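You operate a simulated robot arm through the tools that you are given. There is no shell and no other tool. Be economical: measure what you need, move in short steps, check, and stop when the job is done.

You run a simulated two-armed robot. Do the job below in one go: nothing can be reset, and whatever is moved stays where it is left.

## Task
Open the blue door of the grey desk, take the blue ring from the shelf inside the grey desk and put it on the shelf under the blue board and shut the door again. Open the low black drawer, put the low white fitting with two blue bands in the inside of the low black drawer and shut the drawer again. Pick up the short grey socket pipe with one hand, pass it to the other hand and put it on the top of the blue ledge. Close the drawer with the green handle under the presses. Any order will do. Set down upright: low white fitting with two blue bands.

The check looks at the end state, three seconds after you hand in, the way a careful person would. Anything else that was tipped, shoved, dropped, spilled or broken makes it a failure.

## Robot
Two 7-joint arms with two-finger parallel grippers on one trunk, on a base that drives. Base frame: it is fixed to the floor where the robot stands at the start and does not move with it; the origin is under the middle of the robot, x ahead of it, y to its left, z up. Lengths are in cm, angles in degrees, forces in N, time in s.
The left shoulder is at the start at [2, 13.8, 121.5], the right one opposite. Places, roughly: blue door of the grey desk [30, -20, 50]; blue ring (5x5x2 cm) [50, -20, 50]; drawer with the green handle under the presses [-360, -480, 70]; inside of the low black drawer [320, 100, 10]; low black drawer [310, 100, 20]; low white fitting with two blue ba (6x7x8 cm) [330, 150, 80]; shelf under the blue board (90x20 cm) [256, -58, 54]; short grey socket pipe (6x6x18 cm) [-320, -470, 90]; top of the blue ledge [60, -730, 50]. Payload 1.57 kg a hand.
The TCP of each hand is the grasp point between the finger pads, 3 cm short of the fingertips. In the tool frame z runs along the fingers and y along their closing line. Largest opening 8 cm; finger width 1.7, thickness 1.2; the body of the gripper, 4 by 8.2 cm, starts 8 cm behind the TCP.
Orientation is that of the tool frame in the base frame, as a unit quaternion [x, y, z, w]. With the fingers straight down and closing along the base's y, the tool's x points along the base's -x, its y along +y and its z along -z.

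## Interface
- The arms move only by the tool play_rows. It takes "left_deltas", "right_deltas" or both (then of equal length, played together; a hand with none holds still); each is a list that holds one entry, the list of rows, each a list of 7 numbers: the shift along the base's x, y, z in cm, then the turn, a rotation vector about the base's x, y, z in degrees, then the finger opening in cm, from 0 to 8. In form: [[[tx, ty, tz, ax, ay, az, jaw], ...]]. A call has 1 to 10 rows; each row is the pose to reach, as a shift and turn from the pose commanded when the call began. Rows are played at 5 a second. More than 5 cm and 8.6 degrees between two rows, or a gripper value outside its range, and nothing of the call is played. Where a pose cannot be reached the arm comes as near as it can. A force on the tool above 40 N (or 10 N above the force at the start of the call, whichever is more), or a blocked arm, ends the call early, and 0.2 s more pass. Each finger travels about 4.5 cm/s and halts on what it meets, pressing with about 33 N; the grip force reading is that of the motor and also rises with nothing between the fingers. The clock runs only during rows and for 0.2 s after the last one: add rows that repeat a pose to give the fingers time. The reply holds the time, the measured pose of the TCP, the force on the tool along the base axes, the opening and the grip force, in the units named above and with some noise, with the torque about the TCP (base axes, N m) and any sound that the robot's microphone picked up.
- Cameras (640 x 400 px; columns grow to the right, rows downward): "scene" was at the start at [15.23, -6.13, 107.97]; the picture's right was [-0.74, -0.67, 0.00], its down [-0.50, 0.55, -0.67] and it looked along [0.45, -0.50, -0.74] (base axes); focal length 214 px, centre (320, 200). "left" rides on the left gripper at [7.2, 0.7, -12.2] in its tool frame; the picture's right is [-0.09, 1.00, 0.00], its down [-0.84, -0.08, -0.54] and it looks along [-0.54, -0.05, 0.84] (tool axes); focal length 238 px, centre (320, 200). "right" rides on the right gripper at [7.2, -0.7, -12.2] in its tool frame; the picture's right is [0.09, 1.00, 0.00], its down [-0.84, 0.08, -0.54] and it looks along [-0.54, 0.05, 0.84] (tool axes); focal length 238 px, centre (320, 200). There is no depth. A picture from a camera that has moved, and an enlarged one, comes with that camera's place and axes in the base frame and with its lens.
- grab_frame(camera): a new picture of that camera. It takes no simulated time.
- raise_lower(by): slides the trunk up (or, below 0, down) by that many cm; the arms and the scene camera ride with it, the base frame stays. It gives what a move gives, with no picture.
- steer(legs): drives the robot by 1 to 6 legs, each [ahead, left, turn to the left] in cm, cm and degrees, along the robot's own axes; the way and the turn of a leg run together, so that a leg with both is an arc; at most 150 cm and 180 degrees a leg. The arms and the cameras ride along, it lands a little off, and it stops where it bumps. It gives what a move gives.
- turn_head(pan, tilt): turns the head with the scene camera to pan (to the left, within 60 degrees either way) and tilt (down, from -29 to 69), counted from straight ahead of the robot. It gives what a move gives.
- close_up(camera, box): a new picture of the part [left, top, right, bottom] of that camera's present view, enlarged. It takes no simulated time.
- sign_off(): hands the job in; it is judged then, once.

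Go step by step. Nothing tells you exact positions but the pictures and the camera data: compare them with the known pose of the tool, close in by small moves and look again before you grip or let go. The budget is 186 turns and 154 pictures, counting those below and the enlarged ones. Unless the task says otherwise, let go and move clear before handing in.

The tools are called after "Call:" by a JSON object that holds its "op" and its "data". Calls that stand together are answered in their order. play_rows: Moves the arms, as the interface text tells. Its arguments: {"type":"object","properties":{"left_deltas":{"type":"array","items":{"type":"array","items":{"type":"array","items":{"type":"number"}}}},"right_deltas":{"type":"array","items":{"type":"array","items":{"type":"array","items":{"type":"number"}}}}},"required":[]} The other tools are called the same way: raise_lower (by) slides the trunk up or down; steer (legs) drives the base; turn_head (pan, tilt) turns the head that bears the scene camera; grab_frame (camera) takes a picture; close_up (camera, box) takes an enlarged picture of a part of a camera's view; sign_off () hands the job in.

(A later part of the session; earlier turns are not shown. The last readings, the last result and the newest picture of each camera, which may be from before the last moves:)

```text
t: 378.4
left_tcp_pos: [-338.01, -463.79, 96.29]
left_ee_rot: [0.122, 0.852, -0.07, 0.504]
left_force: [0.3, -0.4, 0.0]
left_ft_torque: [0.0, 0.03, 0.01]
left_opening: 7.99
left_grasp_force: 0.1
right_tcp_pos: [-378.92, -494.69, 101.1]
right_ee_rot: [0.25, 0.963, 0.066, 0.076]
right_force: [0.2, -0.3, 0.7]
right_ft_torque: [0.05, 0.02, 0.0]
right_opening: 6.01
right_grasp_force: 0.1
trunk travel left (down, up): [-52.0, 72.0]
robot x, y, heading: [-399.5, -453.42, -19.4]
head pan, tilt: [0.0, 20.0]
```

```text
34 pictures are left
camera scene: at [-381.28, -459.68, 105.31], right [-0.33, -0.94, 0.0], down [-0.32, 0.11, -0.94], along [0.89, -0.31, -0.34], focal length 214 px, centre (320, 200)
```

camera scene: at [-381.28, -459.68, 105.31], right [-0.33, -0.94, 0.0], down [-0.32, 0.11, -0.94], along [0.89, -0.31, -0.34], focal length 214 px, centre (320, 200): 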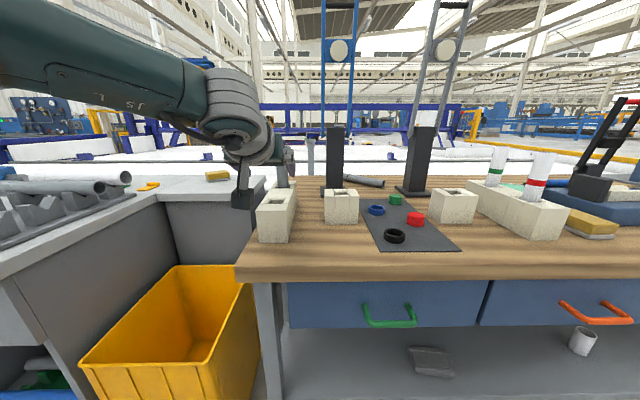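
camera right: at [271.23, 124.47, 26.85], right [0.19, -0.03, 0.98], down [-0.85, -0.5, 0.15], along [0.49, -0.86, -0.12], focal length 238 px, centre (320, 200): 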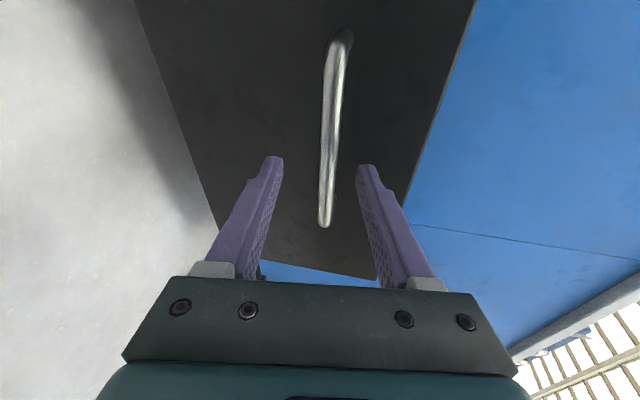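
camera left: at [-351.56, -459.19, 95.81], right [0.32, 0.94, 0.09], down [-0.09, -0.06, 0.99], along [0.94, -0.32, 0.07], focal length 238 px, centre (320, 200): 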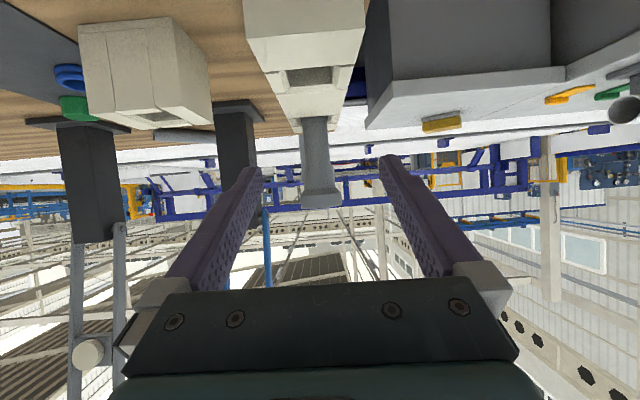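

The pipe stands in the rear hole of the white block, top ≈ 98.9, emerging at ≈ 87; it's 18 cm straight ahead. I drive 16 cm and check.

Call:
{"op": "steer", "data": {"legs": [[16, 0, 0]]}}

Call:
{"op": "grab_frame", "data": {"camera": "left"}}

```text
t: 379.8
left_tcp_pos: [-323.36, -469.07, 96.21]
left_ee_rot: [0.123, 0.852, -0.07, 0.505]
left_force: [-0.4, -0.5, 0.4]
left_ft_torque: [-0.03, 0.0, 0.01]
left_opening: 8.0
left_grasp_force: 0.0
right_tcp_pos: [-364.16, -500.02, 101.15]
right_ee_rot: [0.25, 0.963, 0.064, 0.076]
right_force: [0.0, 0.8, -0.4]
right_ft_torque: [-0.02, 0.0, 0.02]
right_opening: 5.98
right_grasp_force: 0.0
trunk travel left (down, up): [-52.0, 72.0]
robot x, y, heading: [-384.84, -458.22, -19.5]
head pan, tilt: [0.0, 20.0]
```

```text
33 pictures are left
camera left: at [-336.78, -464.58, 95.81], right [0.32, 0.94, 0.09], down [-0.09, -0.06, 0.99], along [0.94, -0.33, 0.07], focal length 238 px, centre (320, 200)
```

left: 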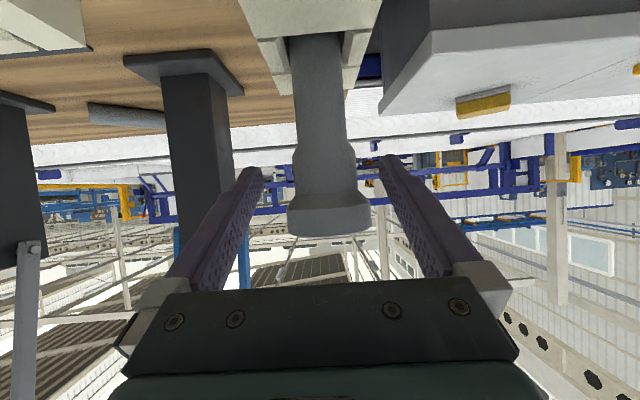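

Socket between the fingers. Advance 2.2 cm more and close.

Call:
{"op": "play_rows", "data": {"left_deltas": [[[1.1, -0.2, 0, 0, 0, 0, 8], [2.2, -0.4, 0, 0, 0, 0, 8], [2.2, -0.4, 0, 0, 0, 0, 6.5], [2.2, -0.4, 0, 0, 0, 0, 5], [2.2, -0.4, 0, 0, 0, 0, 4], [2.2, -0.4, 0, 0, 0, 0, 4], [2.2, -0.4, 0, 0, 0, 0, 4]]]}}

Call:
{"op": "play_rows", "data": {"left_deltas": [[[0, 0, 1, 0, 0, 0, 4], [0, 0, 2.5, 0, 0, 0, 4], [0, 0, 4, 0, 0, 0, 4]]]}}

Call:
{"op": "grab_frame", "data": {"camera": "left"}}

```text
t: 381.4
left_tcp_pos: [-321.31, -469.58, 96.21]
left_ee_rot: [0.123, 0.852, -0.071, 0.505]
left_force: [0.2, 0.3, 0.4]
left_ft_torque: [-0.02, 0.0, 0.0]
left_opening: 5.33
left_grasp_force: 32.3
right_tcp_pos: [-364.32, -500.03, 101.15]
right_ee_rot: [0.251, 0.963, 0.063, 0.075]
right_force: [0.0, -0.1, 0.0]
right_ft_torque: [0.0, 0.02, 0.0]
right_opening: 6.01
right_grasp_force: 0.0
trunk travel left (down, up): [-52.0, 72.0]
robot x, y, heading: [-384.9, -458.09, -19.5]
head pan, tilt: [0.0, 20.0]
```

```text
t: 382.2
left_tcp_pos: [-321.34, -469.66, 100.08]
left_ee_rot: [0.123, 0.852, -0.07, 0.504]
left_force: [0.3, -0.3, -1.0]
left_ft_torque: [0.02, 0.03, -0.01]
left_opening: 5.34
left_grasp_force: 33.2
right_tcp_pos: [-364.2, -500.03, 101.2]
right_ee_rot: [0.251, 0.963, 0.065, 0.076]
right_force: [-0.7, -0.4, 0.3]
right_ft_torque: [0.0, -0.06, 0.01]
right_opening: 5.99
right_grasp_force: 0.1
trunk travel left (down, up): [-52.0, 72.0]
robot x, y, heading: [-384.73, -458.24, -19.4]
head pan, tilt: [0.0, 20.0]
```

```text
32 pictures are left
camera left: at [-334.6, -465.1, 99.75], right [0.32, 0.94, 0.08], down [-0.09, -0.06, 0.99], along [0.94, -0.33, 0.07], focal length 238 px, centre (320, 200)
```

left: 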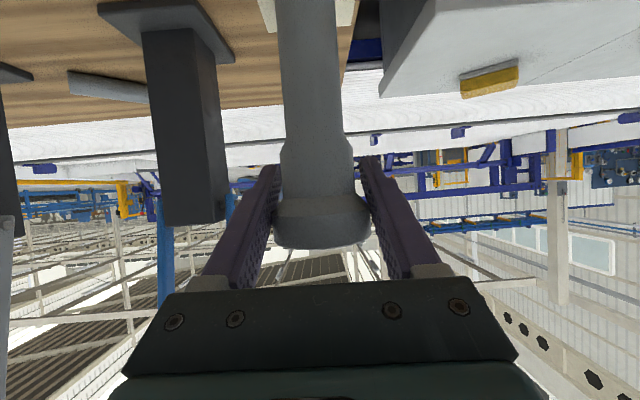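

Held and lifting free. I raise the trunk 22 cm to draw it out of the block and back away.

Call:
{"op": "raise_lower", "data": {"by": 22}}

Call:
{"op": "steer", "data": {"legs": [[-55, 0, 0]]}}

Call:
{"op": "grab_frame", "data": {"camera": "scene"}}

```text
t: 384.5
left_tcp_pos: [-321.28, -469.6, 122.2]
left_ee_rot: [0.122, 0.851, -0.07, 0.506]
left_force: [0.1, 0.0, -0.4]
left_ft_torque: [-0.03, -0.03, -0.01]
left_opening: 5.34
left_grasp_force: 33.2
right_tcp_pos: [-364.15, -500.01, 123.16]
right_ee_rot: [0.25, 0.963, 0.065, 0.076]
right_force: [0.3, 0.4, -0.8]
right_ft_torque: [0.02, -0.02, 0.02]
right_opening: 6.0
right_grasp_force: 0.0
trunk travel left (down, up): [-74.0, 50.0]
robot x, y, heading: [-384.53, -458.39, -19.6]
head pan, tilt: [0.0, 20.0]
```

```text
t: 387.7
left_tcp_pos: [-373.28, -451.06, 122.18]
left_ee_rot: [0.121, 0.852, -0.069, 0.505]
left_force: [0.2, 0.1, -0.5]
left_ft_torque: [-0.01, -0.01, -0.05]
left_opening: 5.3
left_grasp_force: 33.9
right_tcp_pos: [-416.17, -481.52, 123.2]
right_ee_rot: [0.25, 0.963, 0.064, 0.076]
right_force: [-0.1, 0.5, -0.2]
right_ft_torque: [0.02, 0.01, -0.04]
right_opening: 6.02
right_grasp_force: 0.1
trunk travel left (down, up): [-74.0, 50.0]
robot x, y, heading: [-436.6, -439.61, -19.5]
head pan, tilt: [0.0, 20.0]
```

```text
31 pictures are left
camera scene: at [-418.59, -446.43, 127.32], right [-0.33, -0.94, 0.0], down [-0.32, 0.11, -0.94], along [0.89, -0.31, -0.34], focal length 214 px, centre (320, 200)
```

scene: 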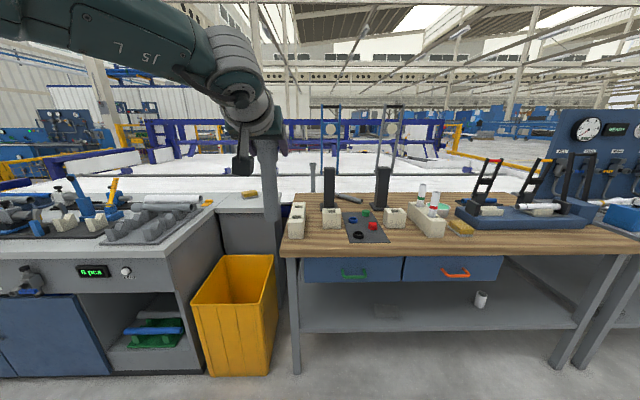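

The pipe hangs vertically in the left hand. For the hand-over I draw the left hand closer and bring the right hand in from the right, pitched 30°, toward the lower half of the pipe.

Call:
{"op": "play_rows", "data": {"left_deltas": [[[-3.3, 0, 0, 0, 0, 0, 4], [-6.6, 0, 0, 0, 0, 0, 4], [-9.9, 0.1, 0, 0, 0, 0, 4], [-13.2, 0.1, 0, 0, 0, 0, 4]]]}}

Call:
{"op": "play_rows", "data": {"right_deltas": [[[2, 2.2, -1, -0.35, -5.7, 5.9, 8], [4, 4.4, -2, -0.7, -11.3, 11.8, 8], [6, 6.6, -3, -1.05, -17, 17.6, 8], [8, 8.8, -4, -1.4, -22.6, 23.5, 8], [10, 11, -5, -1.75, -28.3, 29.4, 8], [12, 13.2, -6, -2.1, -34, 35.3, 8], [14, 15.4, -7, -2.45, -39.6, 41.2, 8], [16, 17.6, -8, -2.8, -45.3, 47, 8], [18, 19.8, -9, -3.15, -50.9, 52.9, 8], [19.7, 22.1, -10.2, -3.5, -56.6, 58.8, 8]]]}}

Call:
{"op": "grab_frame", "data": {"camera": "right"}}

Call:
{"op": "grab_frame", "data": {"camera": "scene"}}

```text
t: 388.7
left_tcp_pos: [-386.39, -450.84, 122.12]
left_ee_rot: [0.121, 0.852, -0.069, 0.505]
left_force: [0.3, 0.8, 0.2]
left_ft_torque: [-0.01, -0.02, 0.02]
left_opening: 5.31
left_grasp_force: 33.0
right_tcp_pos: [-416.09, -481.46, 123.15]
right_ee_rot: [0.249, 0.963, 0.066, 0.076]
right_force: [1.0, -0.5, -0.1]
right_ft_torque: [0.01, 0.01, 0.02]
right_opening: 6.01
right_grasp_force: 0.0
trunk travel left (down, up): [-74.0, 50.0]
robot x, y, heading: [-436.82, -439.76, -19.3]
head pan, tilt: [0.0, 20.0]
```

```text
t: 390.7
left_tcp_pos: [-386.38, -450.86, 122.15]
left_ee_rot: [0.122, 0.852, -0.07, 0.505]
left_force: [-0.2, -0.5, -0.6]
left_ft_torque: [0.0, 0.01, 0.02]
left_opening: 5.3
left_grasp_force: 32.9
right_tcp_pos: [-402.53, -469.45, 110.51]
right_ee_rot: [-0.245, 0.902, 0.08, 0.347]
right_force: [-0.2, -0.9, 0.9]
right_ft_torque: [0.02, 0.03, 0.02]
right_opening: 7.98
right_grasp_force: 0.1
right hand out of reach, approached as far as the arm can: row 2, 3, 4, 5, 6, 7, 9
trunk travel left (down, up): [-74.0, 50.0]
robot x, y, heading: [-436.76, -439.71, -19.5]
head pan, tilt: [0.0, 20.0]
stopped in row 9 (right hand): the arm was blocked; the commanded pose is now the measured one
```

```text
30 pictures are left
camera right: at [-413.89, -476.69, 114.65], right [-0.56, 0.83, -0.09], down [0.18, 0.22, 0.96], along [0.81, 0.52, -0.27], focal length 238 px, centre (320, 200)
```

right: 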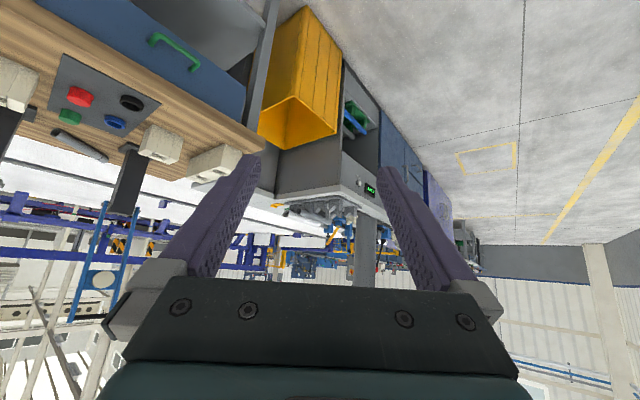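

```text
29 pictures are left
camera scene: at [-418.58, -446.47, 127.33], right [-0.33, -0.94, 0.0], down [-0.32, 0.11, -0.94], along [0.89, -0.31, -0.34], focal length 214 px, centre (320, 200)
```

scene: 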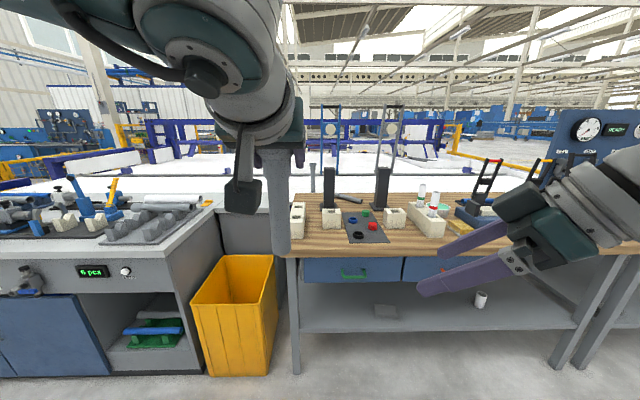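

The right hand has heading 28°, pitch 48°, close to what I need. I move the pipe so that it lies straight along the right hand's approach, then approach most of the way.

Call:
{"op": "play_rows", "data": {"left_deltas": [[[1, -3, 0, 0, 0, 0, 4], [1.5, -6, 0, 0, 0, 0, 4], [2, -9.2, 0, 0, 0, 0, 4]]]}}

Call:
{"op": "play_rows", "data": {"right_deltas": [[[3, 1.6, 0.5, 0, 0, 0, 8], [6, 3.1, 1, 0, 0, 0, 8], [9, 4.7, 1.5, 0, 0, 0, 8], [11, 5.7, 2, 0, 0, 0, 8]]]}}

Call:
{"op": "grab_frame", "data": {"camera": "right"}}

Call:
{"op": "grab_frame", "data": {"camera": "scene"}}

```text
t: 391.5
left_tcp_pos: [-384.46, -459.95, 122.19]
left_ee_rot: [0.122, 0.851, -0.07, 0.505]
left_force: [0.7, 0.3, -1.8]
left_ft_torque: [-0.02, 0.01, -0.01]
left_opening: 5.3
left_grasp_force: 32.6
right_tcp_pos: [-402.48, -469.37, 110.49]
right_ee_rot: [-0.246, 0.902, 0.08, 0.346]
right_force: [-0.9, 0.0, -0.2]
right_ft_torque: [0.0, 0.0, 0.03]
right_opening: 8.0
right_grasp_force: 0.1
trunk travel left (down, up): [-74.0, 50.0]
robot x, y, heading: [-436.63, -439.49, -19.4]
head pan, tilt: [0.0, 20.0]
```

```text
t: 392.7
left_tcp_pos: [-384.37, -459.9, 122.07]
left_ee_rot: [0.121, 0.852, -0.07, 0.505]
left_force: [0.8, -0.5, -0.9]
left_ft_torque: [-0.07, 0.0, 0.03]
left_opening: 5.33
left_grasp_force: 32.8
right_tcp_pos: [-393.14, -462.08, 109.04]
right_ee_rot: [-0.253, 0.908, 0.101, 0.318]
right_force: [0.9, 0.3, 0.0]
right_ft_torque: [0.01, -0.01, -0.01]
right_opening: 8.02
right_grasp_force: 0.0
trunk travel left (down, up): [-74.0, 50.0]
robot x, y, heading: [-436.34, -439.79, -19.4]
head pan, tilt: [0.0, 20.0]
stopped in row 4 (right hand): the arm was blocked; the commanded pose is now the measured one
```

```text
28 pictures are left
camera right: at [-403.95, -469.73, 113.94], right [-0.58, 0.81, -0.04], down [0.24, 0.21, 0.95], along [0.78, 0.55, -0.31], focal length 238 px, centre (320, 200)
```

right: 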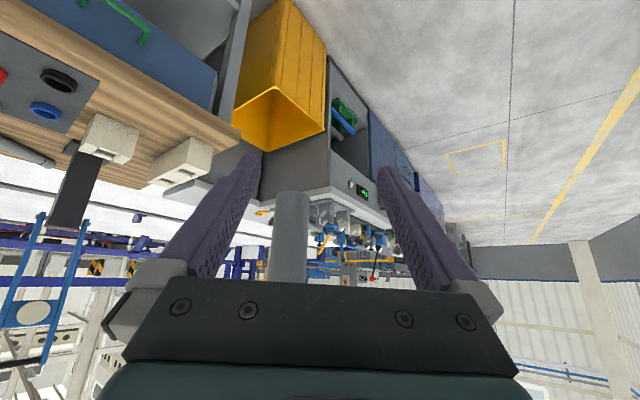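

```text
27 pictures are left
camera scene: at [-418.59, -446.42, 127.32], right [-0.33, -0.94, 0.0], down [-0.32, 0.11, -0.94], along [0.89, -0.31, -0.34], focal length 214 px, centre (320, 200)
```

scene: 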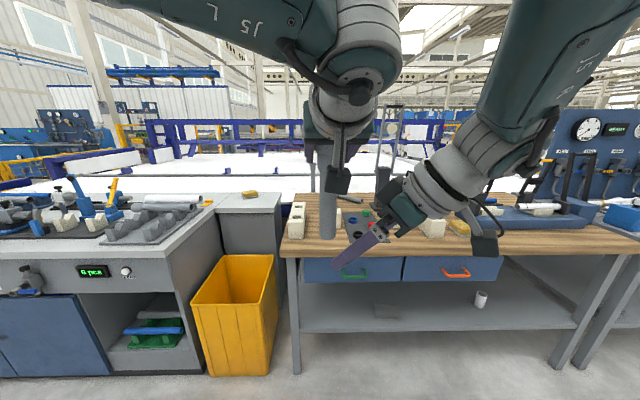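

The right arm is at its limit here, so I let the left hand bring the pipe into the right hand's open fingers: sideways first, slightly down, then in.

Call:
{"op": "play_rows", "data": {"left_deltas": [[[-0.8, 1.3, -1.5, 0, 0, 0, 4], [-1.6, 2.5, -3.5, 0, 0, 0, 4], [-4, 0.9, -3.5, 0, 0, 0, 4], [-6, -0.4, -3.5, 0, 0, 0, 4], [-8, -1.7, -3.5, 0, 0, 0, 4]]]}}

Call:
{"op": "grab_frame", "data": {"camera": "right"}}

Call:
{"op": "grab_frame", "data": {"camera": "scene"}}

```text
t: 393.9
left_tcp_pos: [-391.63, -461.15, 119.1]
left_ee_rot: [0.113, 0.849, -0.064, 0.512]
left_force: [30.4, 18.9, 14.2]
left_ft_torque: [-0.69, 1.25, -0.17]
left_opening: 5.3
left_grasp_force: 32.7
right_tcp_pos: [-393.34, -462.41, 108.89]
right_ee_rot: [-0.251, 0.91, 0.099, 0.314]
right_force: [-30.6, -18.2, -16.1]
right_ft_torque: [2.4, -4.21, 0.24]
right_opening: 8.01
right_grasp_force: 0.1
trunk travel left (down, up): [-74.0, 50.0]
robot x, y, heading: [-437.2, -439.55, -19.3]
head pan, tilt: [0.0, 20.0]
```

```text
26 pictures are left
camera right: at [-404.22, -470.0, 113.85], right [-0.58, 0.81, -0.03], down [0.24, 0.21, 0.95], along [0.78, 0.54, -0.32], focal length 238 px, centre (320, 200)
```

right: 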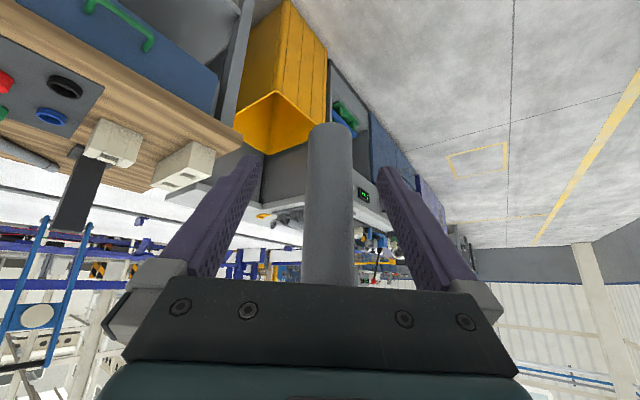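

```text
25 pictures are left
camera scene: at [-418.59, -446.42, 127.32], right [-0.33, -0.94, 0.0], down [-0.32, 0.11, -0.94], along [0.89, -0.31, -0.34], focal length 214 px, centre (320, 200)
```

scene: 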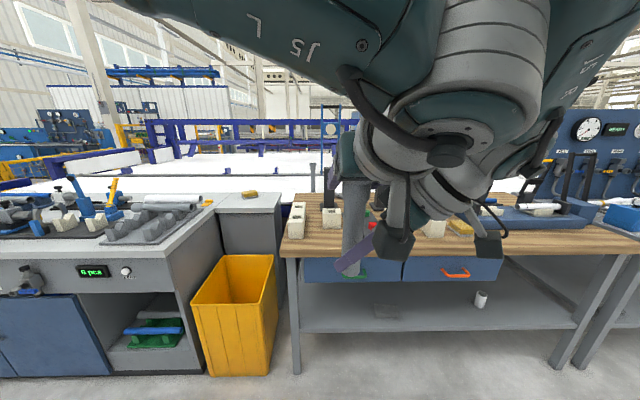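

The pipe is inside the right fingers, but the two hands lightly touch. I ease the left hand back 1.2 cm and then close the right fingers.

Call:
{"op": "play_rows", "data": {"left_deltas": [[[1.0, 0.7, 0, 0, 0, 0, 4], [1.0, 0.7, 0, 0, 0, 0, 4]]]}}

Call:
{"op": "play_rows", "data": {"right_deltas": [[[0, 0, 0, 0, 0, 0, 6.5], [0, 0, 0, 0, 0, 0, 5], [0, 0, 0, 0, 0, 0, 3.5], [0, 0, 0, 0, 0, 0, 2], [0, 0, 0, 0, 0, 0, 2], [0, 0, 0, 0, 0, 0, 2], [0, 0, 0, 0, 0, 0, 2]]]}}

Call:
{"op": "grab_frame", "data": {"camera": "right"}}

```text
t: 394.5
left_tcp_pos: [-391.38, -461.18, 119.11]
left_ee_rot: [0.121, 0.85, -0.072, 0.508]
left_force: [2.4, 7.0, 37.0]
left_ft_torque: [-1.09, 2.13, -0.32]
left_opening: 5.31
left_grasp_force: 32.9
right_tcp_pos: [-393.21, -462.13, 108.98]
right_ee_rot: [-0.251, 0.909, 0.102, 0.316]
right_force: [-1.3, -6.9, -38.3]
right_ft_torque: [1.36, -1.63, 0.22]
right_opening: 7.99
right_grasp_force: 0.1
trunk travel left (down, up): [-74.0, 50.0]
robot x, y, heading: [-436.52, -439.84, -19.6]
head pan, tilt: [0.0, 20.0]
```

```text
t: 396.1
left_tcp_pos: [-391.32, -460.91, 118.93]
left_ee_rot: [0.121, 0.85, -0.07, 0.508]
left_force: [16.1, -4.5, 28.6]
left_ft_torque: [-1.37, 1.75, 0.0]
left_opening: 5.27
left_grasp_force: 33.1
right_tcp_pos: [-393.18, -462.0, 108.99]
right_ee_rot: [-0.254, 0.908, 0.103, 0.317]
right_force: [-17.5, 4.4, -28.9]
right_ft_torque: [0.68, -2.88, 0.29]
right_opening: 3.12
right_grasp_force: 33.4
trunk travel left (down, up): [-74.0, 50.0]
robot x, y, heading: [-436.8, -439.95, -19.6]
head pan, tilt: [0.0, 20.0]
```

```text
24 pictures are left
camera right: at [-404.01, -469.76, 113.87], right [-0.58, 0.81, -0.03], down [0.24, 0.21, 0.95], along [0.78, 0.55, -0.32], focal length 238 px, centre (320, 200)
```

right: 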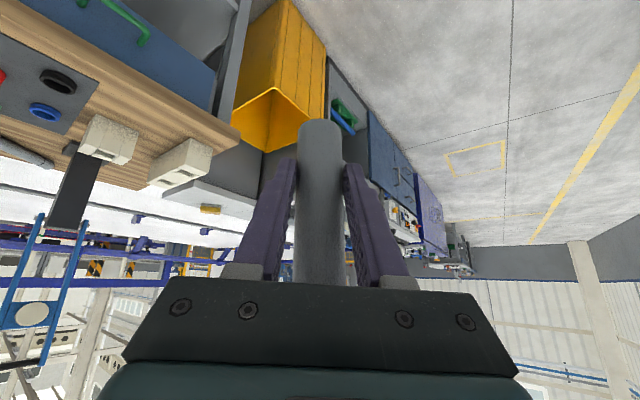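

The right hand has the pipe (3.1 cm). Now I open the left hand and lift it straight off the top, then away to the left.

Call:
{"op": "play_rows", "data": {"left_deltas": [[[0, 0, 0.3, 0, 0, 0, 5.8], [0, 0, 0.6, 0, 0, 0, 7], [0, 0, 1, 0, 0, 0, 8], [0, 0, 3, 0, 0, 0, 8], [0, 0, 6, 0, 0, 0, 8], [0, 0, 9, 0, 0, 0, 8], [1, 4, 11, 0, 0, 0, 8], [2.5, 8.5, 11, 0, 0, 0, 8], [4, 13, 11, 0, 0, 0, 8], [5.5, 17, 11, 0, 0, 0, 8]]]}}

Call:
{"op": "grab_frame", "data": {"camera": "scene"}}

```text
t: 397.4
left_tcp_pos: [-392.73, -460.85, 120.31]
left_ee_rot: [0.13, 0.87, -0.061, 0.472]
left_force: [1.8, 0.6, 1.7]
left_ft_torque: [-0.08, 0.04, 0.02]
left_opening: 7.98
left_grasp_force: 0.0
right_tcp_pos: [-393.49, -462.18, 108.82]
right_ee_rot: [-0.254, 0.91, 0.103, 0.312]
right_force: [-0.5, -0.1, -2.6]
right_ft_torque: [0.08, -0.15, -0.04]
right_opening: 3.03
right_grasp_force: 33.2
trunk travel left (down, up): [-74.0, 50.0]
robot x, y, heading: [-436.74, -440.13, -19.5]
head pan, tilt: [0.0, 20.0]
stopped in row 6 (left hand): the force on the tool passed its limit at 52 N (the readings are from after the stop); the commanded pose is now the measured one
```

```text
23 pictures are left
camera scene: at [-418.58, -446.42, 127.32], right [-0.33, -0.94, 0.0], down [-0.32, 0.11, -0.94], along [0.89, -0.31, -0.34], focal length 214 px, centre (320, 200)
```

scene: 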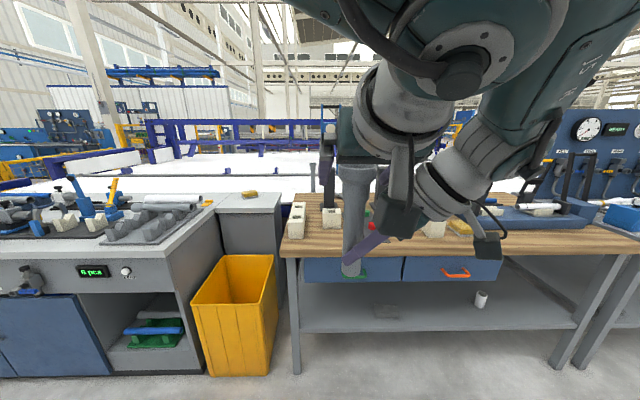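

The left wrist touches the right forearm, so straight up is blocked. I move the left hand slightly forward-up while the right hand goes down, to slide the pipe out of the open left fingers.

Call:
{"op": "play_rows", "data": {"left_deltas": [[[1, -0.35, 0.5, 0, 0, 0, 8], [2, -0.7, 1, 0, 0, 0, 8], [2.8, -1, 2, 0, 0, 0, 8], [2.8, -1, 3, 0, 0, 0, 8], [2.8, -1, 4, 0, 0, 0, 8]]], "right_deltas": [[[0, 0, -0.7, 0, 0, 0, 2], [0, 0, -1.5, 0, 0, 0, 2], [0, 0, -2.5, 0, 0, 0, 2], [0, 0, -3.5, 0, 0, 0, 2], [0, 0, -4.5, 0, 0, 0, 2]]]}}

Call:
{"op": "grab_frame", "data": {"camera": "scene"}}

```text
t: 398.8
left_tcp_pos: [-391.03, -461.57, 120.55]
left_ee_rot: [0.135, 0.887, -0.055, 0.439]
left_force: [0.3, -0.5, -0.3]
left_ft_torque: [0.0, 0.0, 0.0]
left_opening: 8.0
left_grasp_force: 0.1
right_tcp_pos: [-393.45, -462.13, 104.38]
right_ee_rot: [-0.253, 0.91, 0.102, 0.312]
right_force: [-0.2, -0.2, -0.1]
right_ft_torque: [0.01, 0.02, 0.02]
right_opening: 3.02
right_grasp_force: 33.4
right hand out of reach, approached as far as the arm can: row 1, 2
trunk travel left (down, up): [-74.0, 50.0]
robot x, y, heading: [-436.56, -439.39, -19.5]
head pan, tilt: [0.0, 20.0]
stopped in row 5 (left hand): the arm was blocked; the commanded pose is now the measured one
```

```text
22 pictures are left
camera scene: at [-418.59, -446.42, 127.32], right [-0.33, -0.94, 0.0], down [-0.32, 0.11, -0.94], along [0.89, -0.31, -0.34], focal length 214 px, centre (320, 200)
```

scene: 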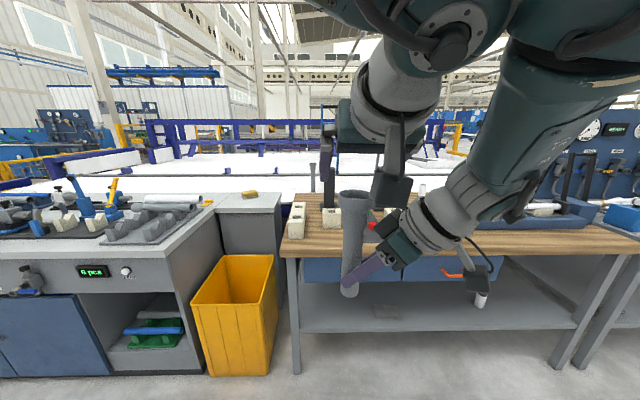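

The pipe is clear below the left fingers. I lower the right hand 5 cm more and then swing the left hand away to the left.

Call:
{"op": "play_rows", "data": {"right_deltas": [[[0, 0, -2, 0, 0, 0, 2], [0, 0, -4, 0, 0, 0, 2], [0, 0, -5.5, 0, 0, 0, 2]]]}}

Call:
{"op": "play_rows", "data": {"left_deltas": [[[1.5, 3.5, 0, 0, 0, 0, 8], [3, 7, 0, 0, 0, 0, 8], [4.3, 11, 0, 0, 0, 0, 8], [5.6, 15, 0, 0, 0, 0, 8], [7, 19, 0, 0, 0, 0, 8]]]}}

Call:
{"op": "grab_frame", "data": {"camera": "scene"}}

```text
t: 399.6
left_tcp_pos: [-391.01, -461.58, 120.54]
left_ee_rot: [0.135, 0.887, -0.055, 0.438]
left_force: [0.6, 0.1, 0.0]
left_ft_torque: [-0.01, 0.04, -0.04]
left_opening: 7.97
left_grasp_force: 0.1
right_tcp_pos: [-393.26, -462.09, 98.9]
right_ee_rot: [-0.254, 0.909, 0.103, 0.313]
right_force: [-0.8, -0.8, 0.2]
right_ft_torque: [-0.01, 0.01, -0.02]
right_opening: 3.04
right_grasp_force: 32.9
trunk travel left (down, up): [-74.0, 50.0]
robot x, y, heading: [-436.79, -439.55, -19.5]
head pan, tilt: [0.0, 20.0]
```

```text
t: 400.8
left_tcp_pos: [-384.68, -442.89, 118.9]
left_ee_rot: [0.146, 0.893, -0.055, 0.422]
left_force: [0.7, -0.1, -0.3]
left_ft_torque: [-0.04, -0.03, 0.01]
left_opening: 8.02
left_grasp_force: 0.1
right_tcp_pos: [-393.29, -462.12, 98.77]
right_ee_rot: [-0.254, 0.91, 0.103, 0.312]
right_force: [-0.4, -0.2, -0.1]
right_ft_torque: [0.01, 0.04, 0.04]
right_opening: 3.03
right_grasp_force: 32.7
trunk travel left (down, up): [-74.0, 50.0]
robot x, y, heading: [-436.45, -439.77, -19.6]
head pan, tilt: [0.0, 20.0]
```

```text
21 pictures are left
camera scene: at [-418.58, -446.42, 127.32], right [-0.33, -0.94, 0.0], down [-0.32, 0.11, -0.94], along [0.89, -0.31, -0.34], focal length 214 px, centre (320, 200)
```

scene: 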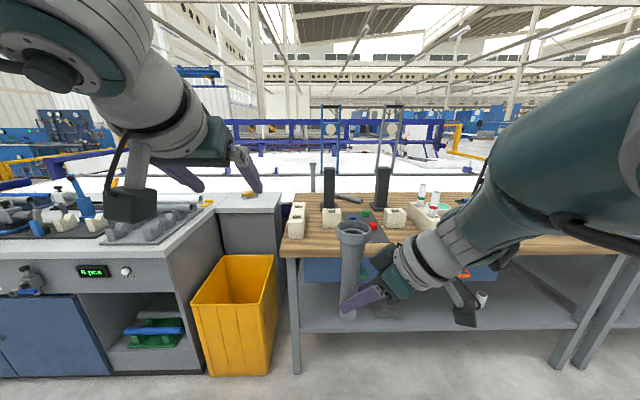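

The hand-over is done; the right hand carries the pipe upright. Now toward the ledge at about [60, -730]; I look to the right for a way past the tables.

Call:
{"op": "steer", "data": {"legs": [[0, 0, -50]]}}

Call:
{"op": "turn_head", "data": {"pan": 0, "tilt": 10}}

Call:
{"op": "grab_frame", "data": {"camera": "scene"}}

```text
t: 403.4
left_tcp_pos: [-405.0, -481.24, 118.95]
left_ee_rot: [0.501, 0.753, -0.226, 0.362]
left_force: [-0.3, 0.4, 0.1]
left_ft_torque: [0.03, 0.01, 0.01]
left_opening: 8.01
left_grasp_force: 0.1
right_tcp_pos: [-425.72, -487.43, 98.77]
right_ee_rot: [0.152, 0.932, -0.038, 0.327]
right_force: [-0.4, -0.5, -0.5]
right_ft_torque: [-0.02, -0.01, 0.0]
right_opening: 2.98
right_grasp_force: 32.8
trunk travel left (down, up): [-74.0, 50.0]
robot x, y, heading: [-436.47, -439.52, -69.1]
head pan, tilt: [0.0, 20.0]
```

```text
t: 404.1
left_tcp_pos: [-404.95, -481.23, 118.78]
left_ee_rot: [0.501, 0.754, -0.225, 0.362]
left_force: [-1.2, -0.1, -0.6]
left_ft_torque: [-0.01, 0.04, 0.02]
left_opening: 8.0
left_grasp_force: 0.1
right_tcp_pos: [-425.68, -487.42, 98.89]
right_ee_rot: [0.152, 0.932, -0.038, 0.327]
right_force: [0.6, 1.1, -0.4]
right_ft_torque: [0.0, 0.03, 0.01]
right_opening: 3.01
right_grasp_force: 33.4
trunk travel left (down, up): [-74.0, 50.0]
robot x, y, heading: [-436.36, -440.02, -69.1]
head pan, tilt: [0.0, 10.0]
```

```text
20 pictures are left
camera scene: at [-429.9, -457.99, 128.94], right [-0.93, -0.36, 0.0], down [-0.06, 0.16, -0.98], along [0.35, -0.92, -0.17], focal length 214 px, centre (320, 200)
```

scene: 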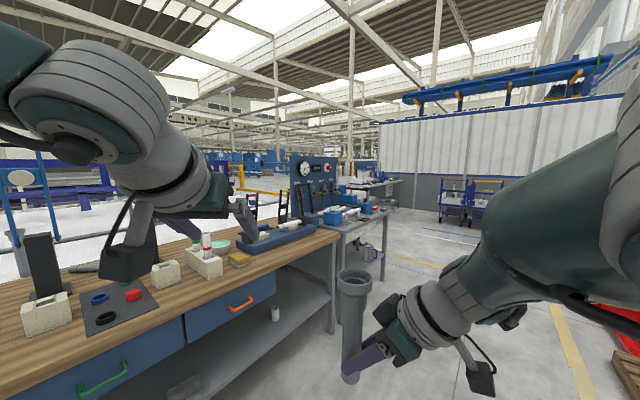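

There is an aisle continuing past the tables, with a red item on its right side. I line up with the aisle and drive on in stages.

Call:
{"op": "steer", "data": {"legs": [[0, 0, -41], [0, 18, 0], [150, 0, 0], [100, 0, 0]]}}

Call:
{"op": "turn_head", "data": {"pan": 35, "tilt": 12}}

Call:
{"op": "grab_frame", "data": {"camera": "scene"}}

```text
t: 419.3
left_tcp_pos: [-512.37, -729.67, 118.91]
left_ee_rot: [0.737, 0.525, -0.338, 0.257]
left_force: [0.1, -1.0, -0.7]
left_ft_torque: [0.01, -0.01, 0.01]
left_opening: 8.01
left_grasp_force: 0.1
right_tcp_pos: [-531.96, -720.38, 98.79]
right_ee_rot: [0.476, 0.816, -0.152, 0.291]
right_force: [-0.7, 0.3, -0.3]
right_ft_torque: [0.0, 0.02, -0.03]
right_opening: 2.98
right_grasp_force: 33.3
trunk travel left (down, up): [-74.0, 50.0]
robot x, y, heading: [-508.36, -677.27, -110.9]
head pan, tilt: [0.0, 10.0]
```

```text
t: 420.3
left_tcp_pos: [-512.36, -729.5, 118.86]
left_ee_rot: [0.738, 0.525, -0.339, 0.256]
left_force: [-0.1, 0.3, 1.0]
left_ft_torque: [0.0, 0.04, -0.04]
left_opening: 7.99
left_grasp_force: 0.1
right_tcp_pos: [-531.96, -720.22, 98.72]
right_ee_rot: [0.475, 0.816, -0.152, 0.292]
right_force: [0.0, 0.0, -0.1]
right_ft_torque: [0.01, -0.01, 0.0]
right_opening: 2.99
right_grasp_force: 33.1
trunk travel left (down, up): [-74.0, 50.0]
robot x, y, heading: [-508.42, -677.36, -111.4]
head pan, tilt: [35.0, 12.0]
```

```text
19 pictures are left
camera scene: at [-509.62, -696.15, 128.62], right [-0.97, -0.24, 0.0], down [-0.05, 0.2, -0.98], along [0.23, -0.95, -0.21], focal length 214 px, centre (320, 200)
```

scene: 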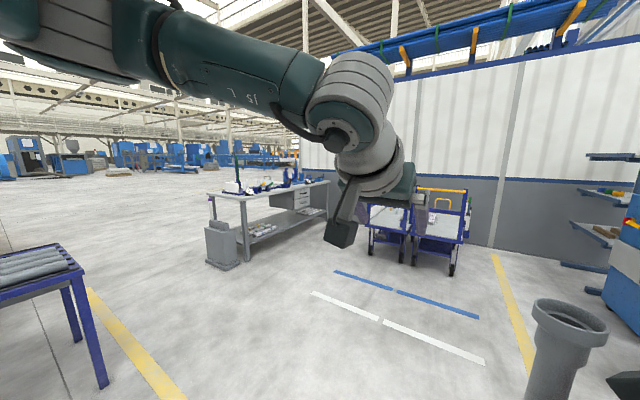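

Past the tables there's open floor to the left between a pipe cart and another bench. I go to that gap, turn left, and look along it.

Call:
{"op": "steer", "data": {"legs": [[92, 0, 0], [0, 0, 91]]}}

Call:
{"op": "turn_head", "data": {"pan": 10, "tilt": 12}}

Call:
{"op": "grab_frame", "data": {"camera": "scene"}}

```text
t: 429.0
left_tcp_pos: [-488.53, -765.31, 118.73]
left_ee_rot: [0.127, 0.896, -0.047, 0.423]
left_force: [-0.2, 0.7, 0.4]
left_ft_torque: [0.01, 0.04, -0.01]
left_opening: 8.0
left_grasp_force: 0.0
right_tcp_pos: [-496.77, -785.39, 98.82]
right_ee_rot: [-0.264, 0.907, 0.106, 0.311]
right_force: [0.7, 0.8, -0.8]
right_ft_torque: [0.01, 0.03, 0.01]
right_opening: 2.96
right_grasp_force: 33.3
trunk travel left (down, up): [-74.0, 50.0]
robot x, y, heading: [-540.87, -763.86, -18.3]
head pan, tilt: [35.0, 12.0]
```

```text
t: 429.9
left_tcp_pos: [-488.63, -765.43, 118.77]
left_ee_rot: [0.126, 0.896, -0.046, 0.423]
left_force: [0.7, -0.1, 0.5]
left_ft_torque: [0.02, 0.02, 0.03]
left_opening: 7.99
left_grasp_force: 0.0
right_tcp_pos: [-496.92, -785.32, 98.87]
right_ee_rot: [-0.265, 0.906, 0.107, 0.311]
right_force: [-0.3, -0.3, -0.2]
right_ft_torque: [0.02, 0.02, 0.01]
right_opening: 3.01
right_grasp_force: 33.3
trunk travel left (down, up): [-74.0, 50.0]
robot x, y, heading: [-540.7, -764.04, -18.2]
head pan, tilt: [10.0, 12.0]
```

```text
18 pictures are left
camera scene: at [-522.16, -768.62, 128.62], right [-0.14, -0.99, 0.0], down [-0.21, 0.03, -0.98], along [0.97, -0.14, -0.21], focal length 214 px, centre (320, 200)
```

scene: 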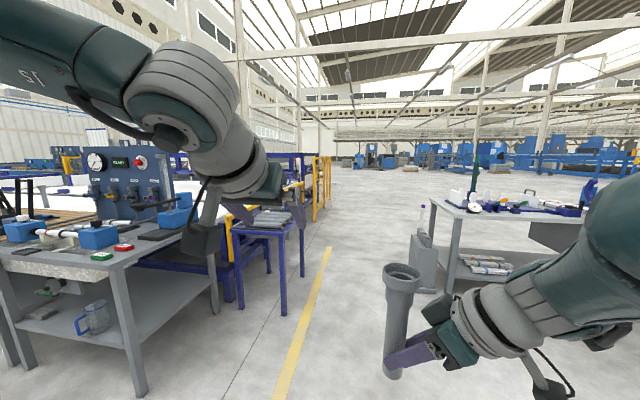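

The way ahead runs along the yellow line between the cart and a grey box. I centre myself and drive 3 m, then look.

Call:
{"op": "steer", "data": {"legs": [[0, 17, -1.8], [150, 0, 0], [150, 0, 0]]}}

Call:
{"op": "turn_head", "data": {"pan": 25, "tilt": 18}}

Call:
{"op": "grab_frame", "data": {"camera": "scene"}}

```text
t: 445.5
left_tcp_pos: [-201.28, -857.76, 118.77]
left_ee_rot: [0.146, 0.893, -0.056, 0.421]
left_force: [0.2, 0.4, -1.5]
left_ft_torque: [0.0, -0.02, -0.05]
left_opening: 8.02
left_grasp_force: 0.1
right_tcp_pos: [-210.5, -877.24, 98.82]
right_ee_rot: [-0.246, 0.912, 0.1, 0.312]
right_force: [-0.7, 0.6, -0.3]
right_ft_torque: [-0.05, 0.02, -0.01]
right_opening: 2.98
right_grasp_force: 33.3
trunk travel left (down, up): [-74.0, 50.0]
robot x, y, heading: [-253.53, -854.07, -20.7]
head pan, tilt: [10.0, 12.0]
```

```text
t: 446.2
left_tcp_pos: [-201.29, -857.74, 118.76]
left_ee_rot: [0.146, 0.893, -0.055, 0.422]
left_force: [0.0, -0.3, 0.4]
left_ft_torque: [-0.03, 0.01, -0.04]
left_opening: 8.02
left_grasp_force: 0.1
right_tcp_pos: [-210.42, -877.33, 98.68]
right_ee_rot: [-0.244, 0.912, 0.1, 0.313]
right_force: [0.2, 1.0, -0.9]
right_ft_torque: [0.01, 0.02, 0.0]
right_opening: 3.0
right_grasp_force: 33.2
trunk travel left (down, up): [-74.0, 50.0]
robot x, y, heading: [-253.25, -853.77, -20.6]
head pan, tilt: [25.0, 18.0]
```

```text
17 pictures are left
camera scene: at [-234.87, -857.17, 127.65], right [0.08, -1.0, 0.0], down [-0.31, -0.02, -0.95], along [0.95, 0.07, -0.31], focal length 214 px, centre (320, 200)
```

scene: 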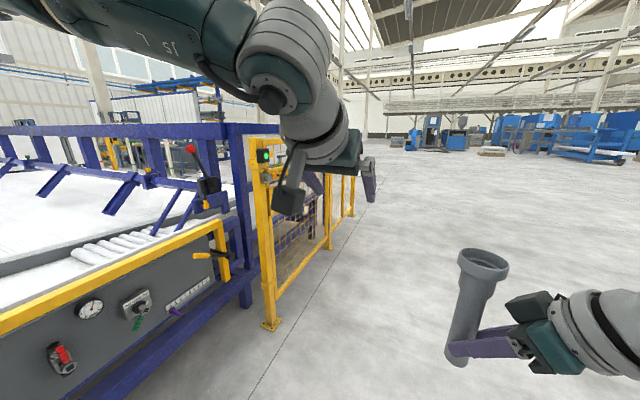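

The ledge spot lies behind this yellow fence, so I must get round its far end. I drive on past it and turn left to look.

Call:
{"op": "steer", "data": {"legs": [[150, 0, 0], [150, 0, 0], [80, 0, 0], [0, 0, 115]]}}

Call:
{"op": "turn_head", "data": {"pan": 0, "tilt": 12}}

Call:
{"op": "grab_frame", "data": {"camera": "scene"}}

```text
t: 469.5
left_tcp_pos: [85.81, -944.05, 118.78]
left_ee_rot: [0.666, -0.613, -0.321, -0.278]
left_force: [-0.3, 0.4, 0.6]
left_ft_torque: [0.03, 0.0, -0.04]
left_opening: 8.0
left_grasp_force: 0.0
right_tcp_pos: [107.48, -944.59, 98.83]
right_ee_rot: [0.897, -0.295, -0.318, -0.088]
right_force: [0.2, 1.0, -0.4]
right_ft_torque: [-0.01, -0.03, -0.01]
right_opening: 2.99
right_grasp_force: 32.8
trunk travel left (down, up): [-74.0, 50.0]
robot x, y, heading: [103.26, -993.35, 93.0]
head pan, tilt: [25.0, 18.0]
```

```text
t: 470.4
left_tcp_pos: [85.88, -944.17, 118.69]
left_ee_rot: [0.668, -0.611, -0.322, -0.277]
left_force: [-0.1, 0.8, 1.1]
left_ft_torque: [0.01, 0.02, 0.02]
left_opening: 7.97
left_grasp_force: 0.1
right_tcp_pos: [107.43, -944.65, 98.77]
right_ee_rot: [0.897, -0.295, -0.316, -0.089]
right_force: [0.2, -0.6, -0.7]
right_ft_torque: [-0.02, 0.02, -0.01]
right_opening: 2.98
right_grasp_force: 32.9
trunk travel left (down, up): [-74.0, 50.0]
robot x, y, heading: [103.5, -993.37, 92.7]
head pan, tilt: [0.0, 12.0]
```

```text
16 pictures are left
camera scene: at [102.24, -974.38, 128.62], right [1.0, 0.05, 0.0], down [0.01, -0.21, -0.98], along [-0.05, 0.98, -0.21], focal length 214 px, centre (320, 200)
```

scene: 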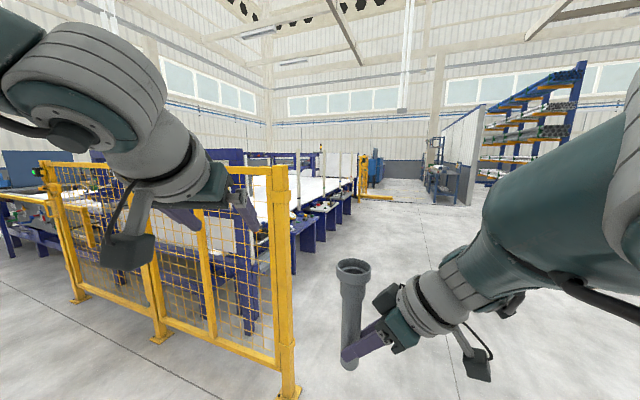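

The line's open end is visible right of the fence corner; the ledge should be near column 295. Zoom there.

Call:
{"op": "close_up", "data": {"camera": "scene", "box": [240, 160, 400, 260]}}

```text
4.00 times, centred on (320, 210) of scene
camera zoom: at [102.24, -974.38, 128.62], right [1.0, 0.05, 0.0], down [0.01, -0.21, -0.98], along [-0.05, 0.98, -0.21], focal length 858 px, centre (320, 160)
```

zoom: 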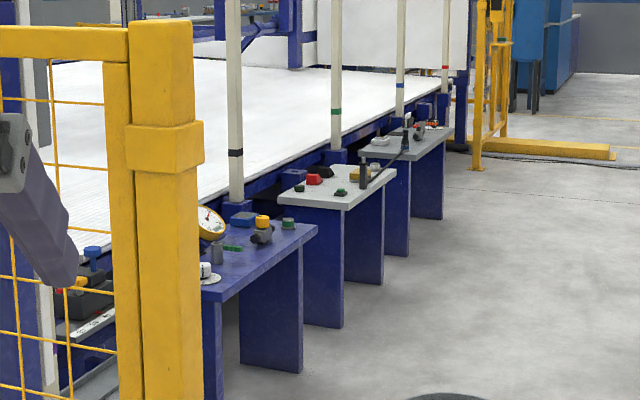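

The blue-topped ledge next to the fence faces the open side; its front strip between a white item and a valve is free. I tuck the left hand, drive around and face it.

Call:
{"op": "play_rows", "data": {"left_deltas": [[[0.2, -4, 2, 0, 0, 0, 8], [0.4, -8, 4, 0, 0, 0, 8], [0.6, -12, 6, 0, 0, 0, 8], [0.7, -15, 8, 0, 0, 0, 8]]]}}

Call:
{"op": "steer", "data": {"legs": [[0, 0, -22.7], [150, 0, 0], [66, 0, 0], [0, 0, 90], [22, 0, 0]]}}

Call:
{"op": "raise_lower", "data": {"by": -32}}

Call:
{"op": "turn_head", "data": {"pan": 0, "tilt": 30}}

Call:
{"op": "grab_frame", "data": {"camera": "scene"}}

```text
t: 471.4
left_tcp_pos: [86.18, -958.94, 124.86]
left_ee_rot: [0.681, -0.618, -0.303, -0.253]
left_force: [0.7, 0.4, 0.0]
left_ft_torque: [0.0, 0.03, 0.0]
left_opening: 7.99
left_grasp_force: 0.1
left hand out of reach, approached as far as the arm can: row 4
right_tcp_pos: [107.47, -944.65, 98.84]
right_ee_rot: [0.897, -0.296, -0.317, -0.089]
right_force: [-0.4, 0.6, 0.5]
right_ft_torque: [0.0, -0.05, 0.01]
right_opening: 2.98
right_grasp_force: 32.9
trunk travel left (down, up): [-74.0, 50.0]
robot x, y, heading: [103.23, -993.33, 93.0]
head pan, tilt: [0.0, 12.0]
```

```text
t: 488.4
left_tcp_pos: [117.27, -784.74, 124.68]
left_ee_rot: [0.908, -0.147, -0.391, -0.046]
left_force: [-0.5, -0.5, 0.9]
left_ft_torque: [0.0, 0.03, -0.01]
left_opening: 8.0
left_grasp_force: 0.1
right_tcp_pos: [112.58, -759.98, 98.78]
right_ee_rot: [0.912, 0.247, -0.313, 0.1]
right_force: [-0.4, -0.4, -0.2]
right_ft_torque: [0.02, -0.02, 0.01]
right_opening: 2.98
right_grasp_force: 32.7
trunk travel left (down, up): [-74.0, 50.0]
robot x, y, heading: [155.54, -782.98, 159.8]
head pan, tilt: [0.0, 12.0]
```

```text
t: 491.6
left_tcp_pos: [117.45, -784.68, 92.75]
left_ee_rot: [0.908, -0.147, -0.39, -0.046]
left_force: [-0.2, 0.7, -0.2]
left_ft_torque: [-0.01, 0.04, 0.04]
left_opening: 8.0
left_grasp_force: 0.1
right_tcp_pos: [112.56, -760.01, 66.88]
right_ee_rot: [0.912, 0.246, -0.313, 0.1]
right_force: [0.4, 0.6, -0.9]
right_ft_torque: [0.03, -0.04, -0.02]
right_opening: 2.98
right_grasp_force: 32.9
trunk travel left (down, up): [-42.0, 82.0]
robot x, y, heading: [155.89, -782.87, 159.8]
head pan, tilt: [0.0, 12.0]
```

```text
t: 492.4
left_tcp_pos: [117.35, -784.77, 92.66]
left_ee_rot: [0.907, -0.148, -0.391, -0.047]
left_force: [-0.2, 0.2, -0.6]
left_ft_torque: [0.01, 0.03, 0.01]
left_opening: 7.98
left_grasp_force: 0.2
right_tcp_pos: [112.52, -759.93, 66.74]
right_ee_rot: [0.912, 0.247, -0.312, 0.1]
right_force: [-0.3, 0.3, -0.9]
right_ft_torque: [-0.03, -0.04, 0.02]
right_opening: 2.99
right_grasp_force: 33.2
trunk travel left (down, up): [-42.0, 82.0]
robot x, y, heading: [155.66, -783.54, 159.7]
head pan, tilt: [0.0, 30.0]
```

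```text
14 pictures are left
camera scene: at [137.76, -776.71, 93.72], right [0.35, 0.94, 0.0], down [0.47, -0.17, -0.87], along [-0.81, 0.3, -0.5], focal length 214 px, centre (320, 200)
```

scene: 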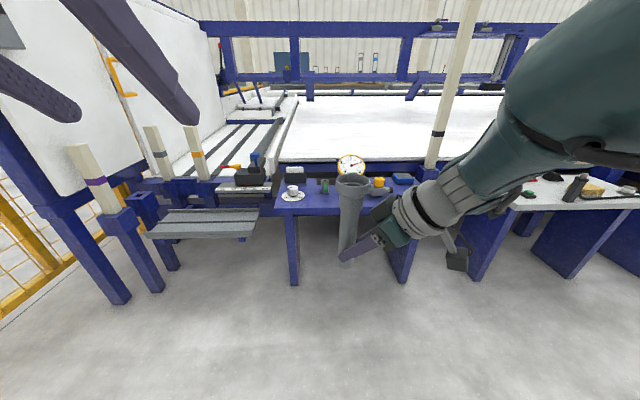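

Call:
{"op": "close_up", "data": {"camera": "scene", "box": [260, 140, 440, 260]}}

```text
3.33 times, centred on (350, 200) of scene
camera zoom: at [137.76, -776.71, 93.72], right [0.35, 0.94, 0.0], down [0.47, -0.17, -0.87], along [-0.81, 0.3, -0.5], focal length 715 px, centre (220, 200)
```

zoom: 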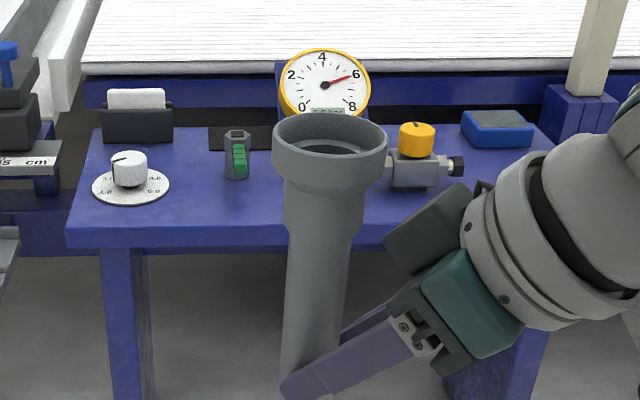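

Free spot on the ledge: between the small green gadget and the valve, about n 318, l -673. I shift right 4.7 cm and drive 40 cm toward it, then check.

Call:
{"op": "steer", "data": {"legs": [[0, -4.7, 0], [40, 0, 0]]}}

Call:
{"op": "grab_frame", "data": {"camera": "right"}}

Call:
{"op": "grab_frame", "data": {"camera": "scene"}}

```text
t: 495.4
left_tcp_pos: [81.74, -766.09, 92.71]
left_ee_rot: [0.907, -0.149, -0.39, -0.047]
left_force: [0.8, 0.0, -0.9]
left_ft_torque: [-0.01, 0.0, 0.02]
left_opening: 8.01
left_grasp_force: 0.1
right_tcp_pos: [77.04, -741.41, 66.75]
right_ee_rot: [0.912, 0.244, -0.313, 0.1]
right_force: [-0.1, -0.3, -0.2]
right_ft_torque: [0.02, -0.03, -0.02]
right_opening: 2.98
right_grasp_force: 33.2
trunk travel left (down, up): [-42.0, 82.0]
robot x, y, heading: [119.99, -764.93, 159.3]
head pan, tilt: [0.0, 30.0]
```

```text
12 pictures are left
camera right: at [88.01, -733.98, 71.77], right [0.57, -0.82, -0.03], down [-0.25, -0.21, 0.95], along [-0.78, -0.53, -0.32], focal length 238 px, centre (320, 200)
```

right: 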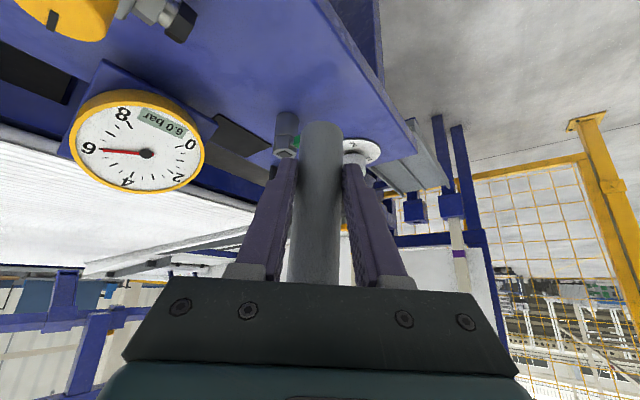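

```text
11 pictures are left
camera scene: at [102.16, -758.22, 93.72], right [0.35, 0.94, 0.0], down [0.47, -0.18, -0.87], along [-0.81, 0.3, -0.5], focal length 214 px, centre (320, 200)
```

scene: 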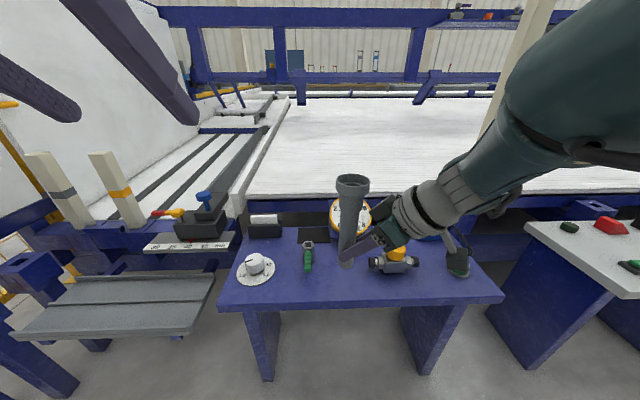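

The pipe is aligned between gadget and valve. I go 3.7 cm further and lower 10 cm, then look.

Call:
{"op": "steer", "data": {"legs": [[3.7, 0, 0]]}}

Call:
{"op": "raise_lower", "data": {"by": -9.5}}

Call:
{"op": "close_up", "data": {"camera": "scene", "box": [240, 180, 480, 330]}}

```text
t: 496.3
left_tcp_pos: [78.33, -764.9, 92.75]
left_ee_rot: [0.907, -0.149, -0.39, -0.047]
left_force: [-0.1, -0.9, -1.0]
left_ft_torque: [-0.03, 0.01, 0.0]
left_opening: 7.98
left_grasp_force: 0.1
right_tcp_pos: [73.42, -740.09, 66.73]
right_ee_rot: [0.912, 0.245, -0.314, 0.1]
right_force: [0.2, 0.2, -0.7]
right_ft_torque: [0.0, -0.01, 0.02]
right_opening: 2.98
right_grasp_force: 33.3
trunk travel left (down, up): [-42.0, 82.0]
robot x, y, heading: [116.89, -763.27, 159.1]
head pan, tilt: [0.0, 30.0]
```

```text
t: 497.6
left_tcp_pos: [78.26, -764.84, 83.11]
left_ee_rot: [0.908, -0.149, -0.39, -0.046]
left_force: [-0.2, -0.4, -0.4]
left_ft_torque: [-0.02, 0.01, -0.01]
left_opening: 8.01
left_grasp_force: 0.1
right_tcp_pos: [73.63, -740.09, 57.3]
right_ee_rot: [0.912, 0.245, -0.312, 0.1]
right_force: [-0.2, 0.1, -0.4]
right_ft_torque: [0.03, 0.01, -0.01]
right_opening: 3.01
right_grasp_force: 33.4
trunk travel left (down, up): [-32.5, 91.5]
robot x, y, heading: [116.73, -762.77, 159.5]
head pan, tilt: [0.0, 30.0]
```

```text
2.67 times, centred on (360, 255) of scene
camera zoom: at [98.72, -756.92, 84.22], right [0.35, 0.94, 0.0], down [0.47, -0.18, -0.87], along [-0.81, 0.3, -0.5], focal length 572 px, centre (213, 53)
```

zoom: 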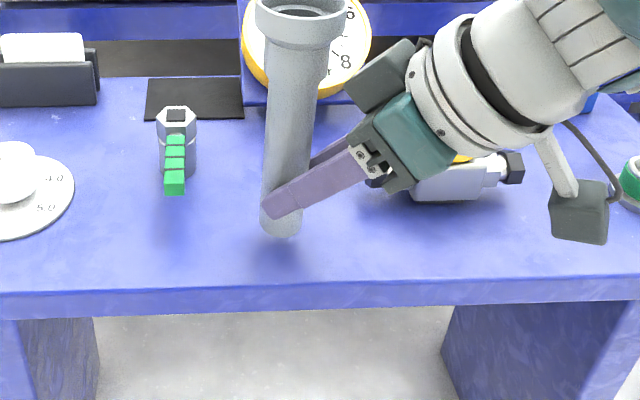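

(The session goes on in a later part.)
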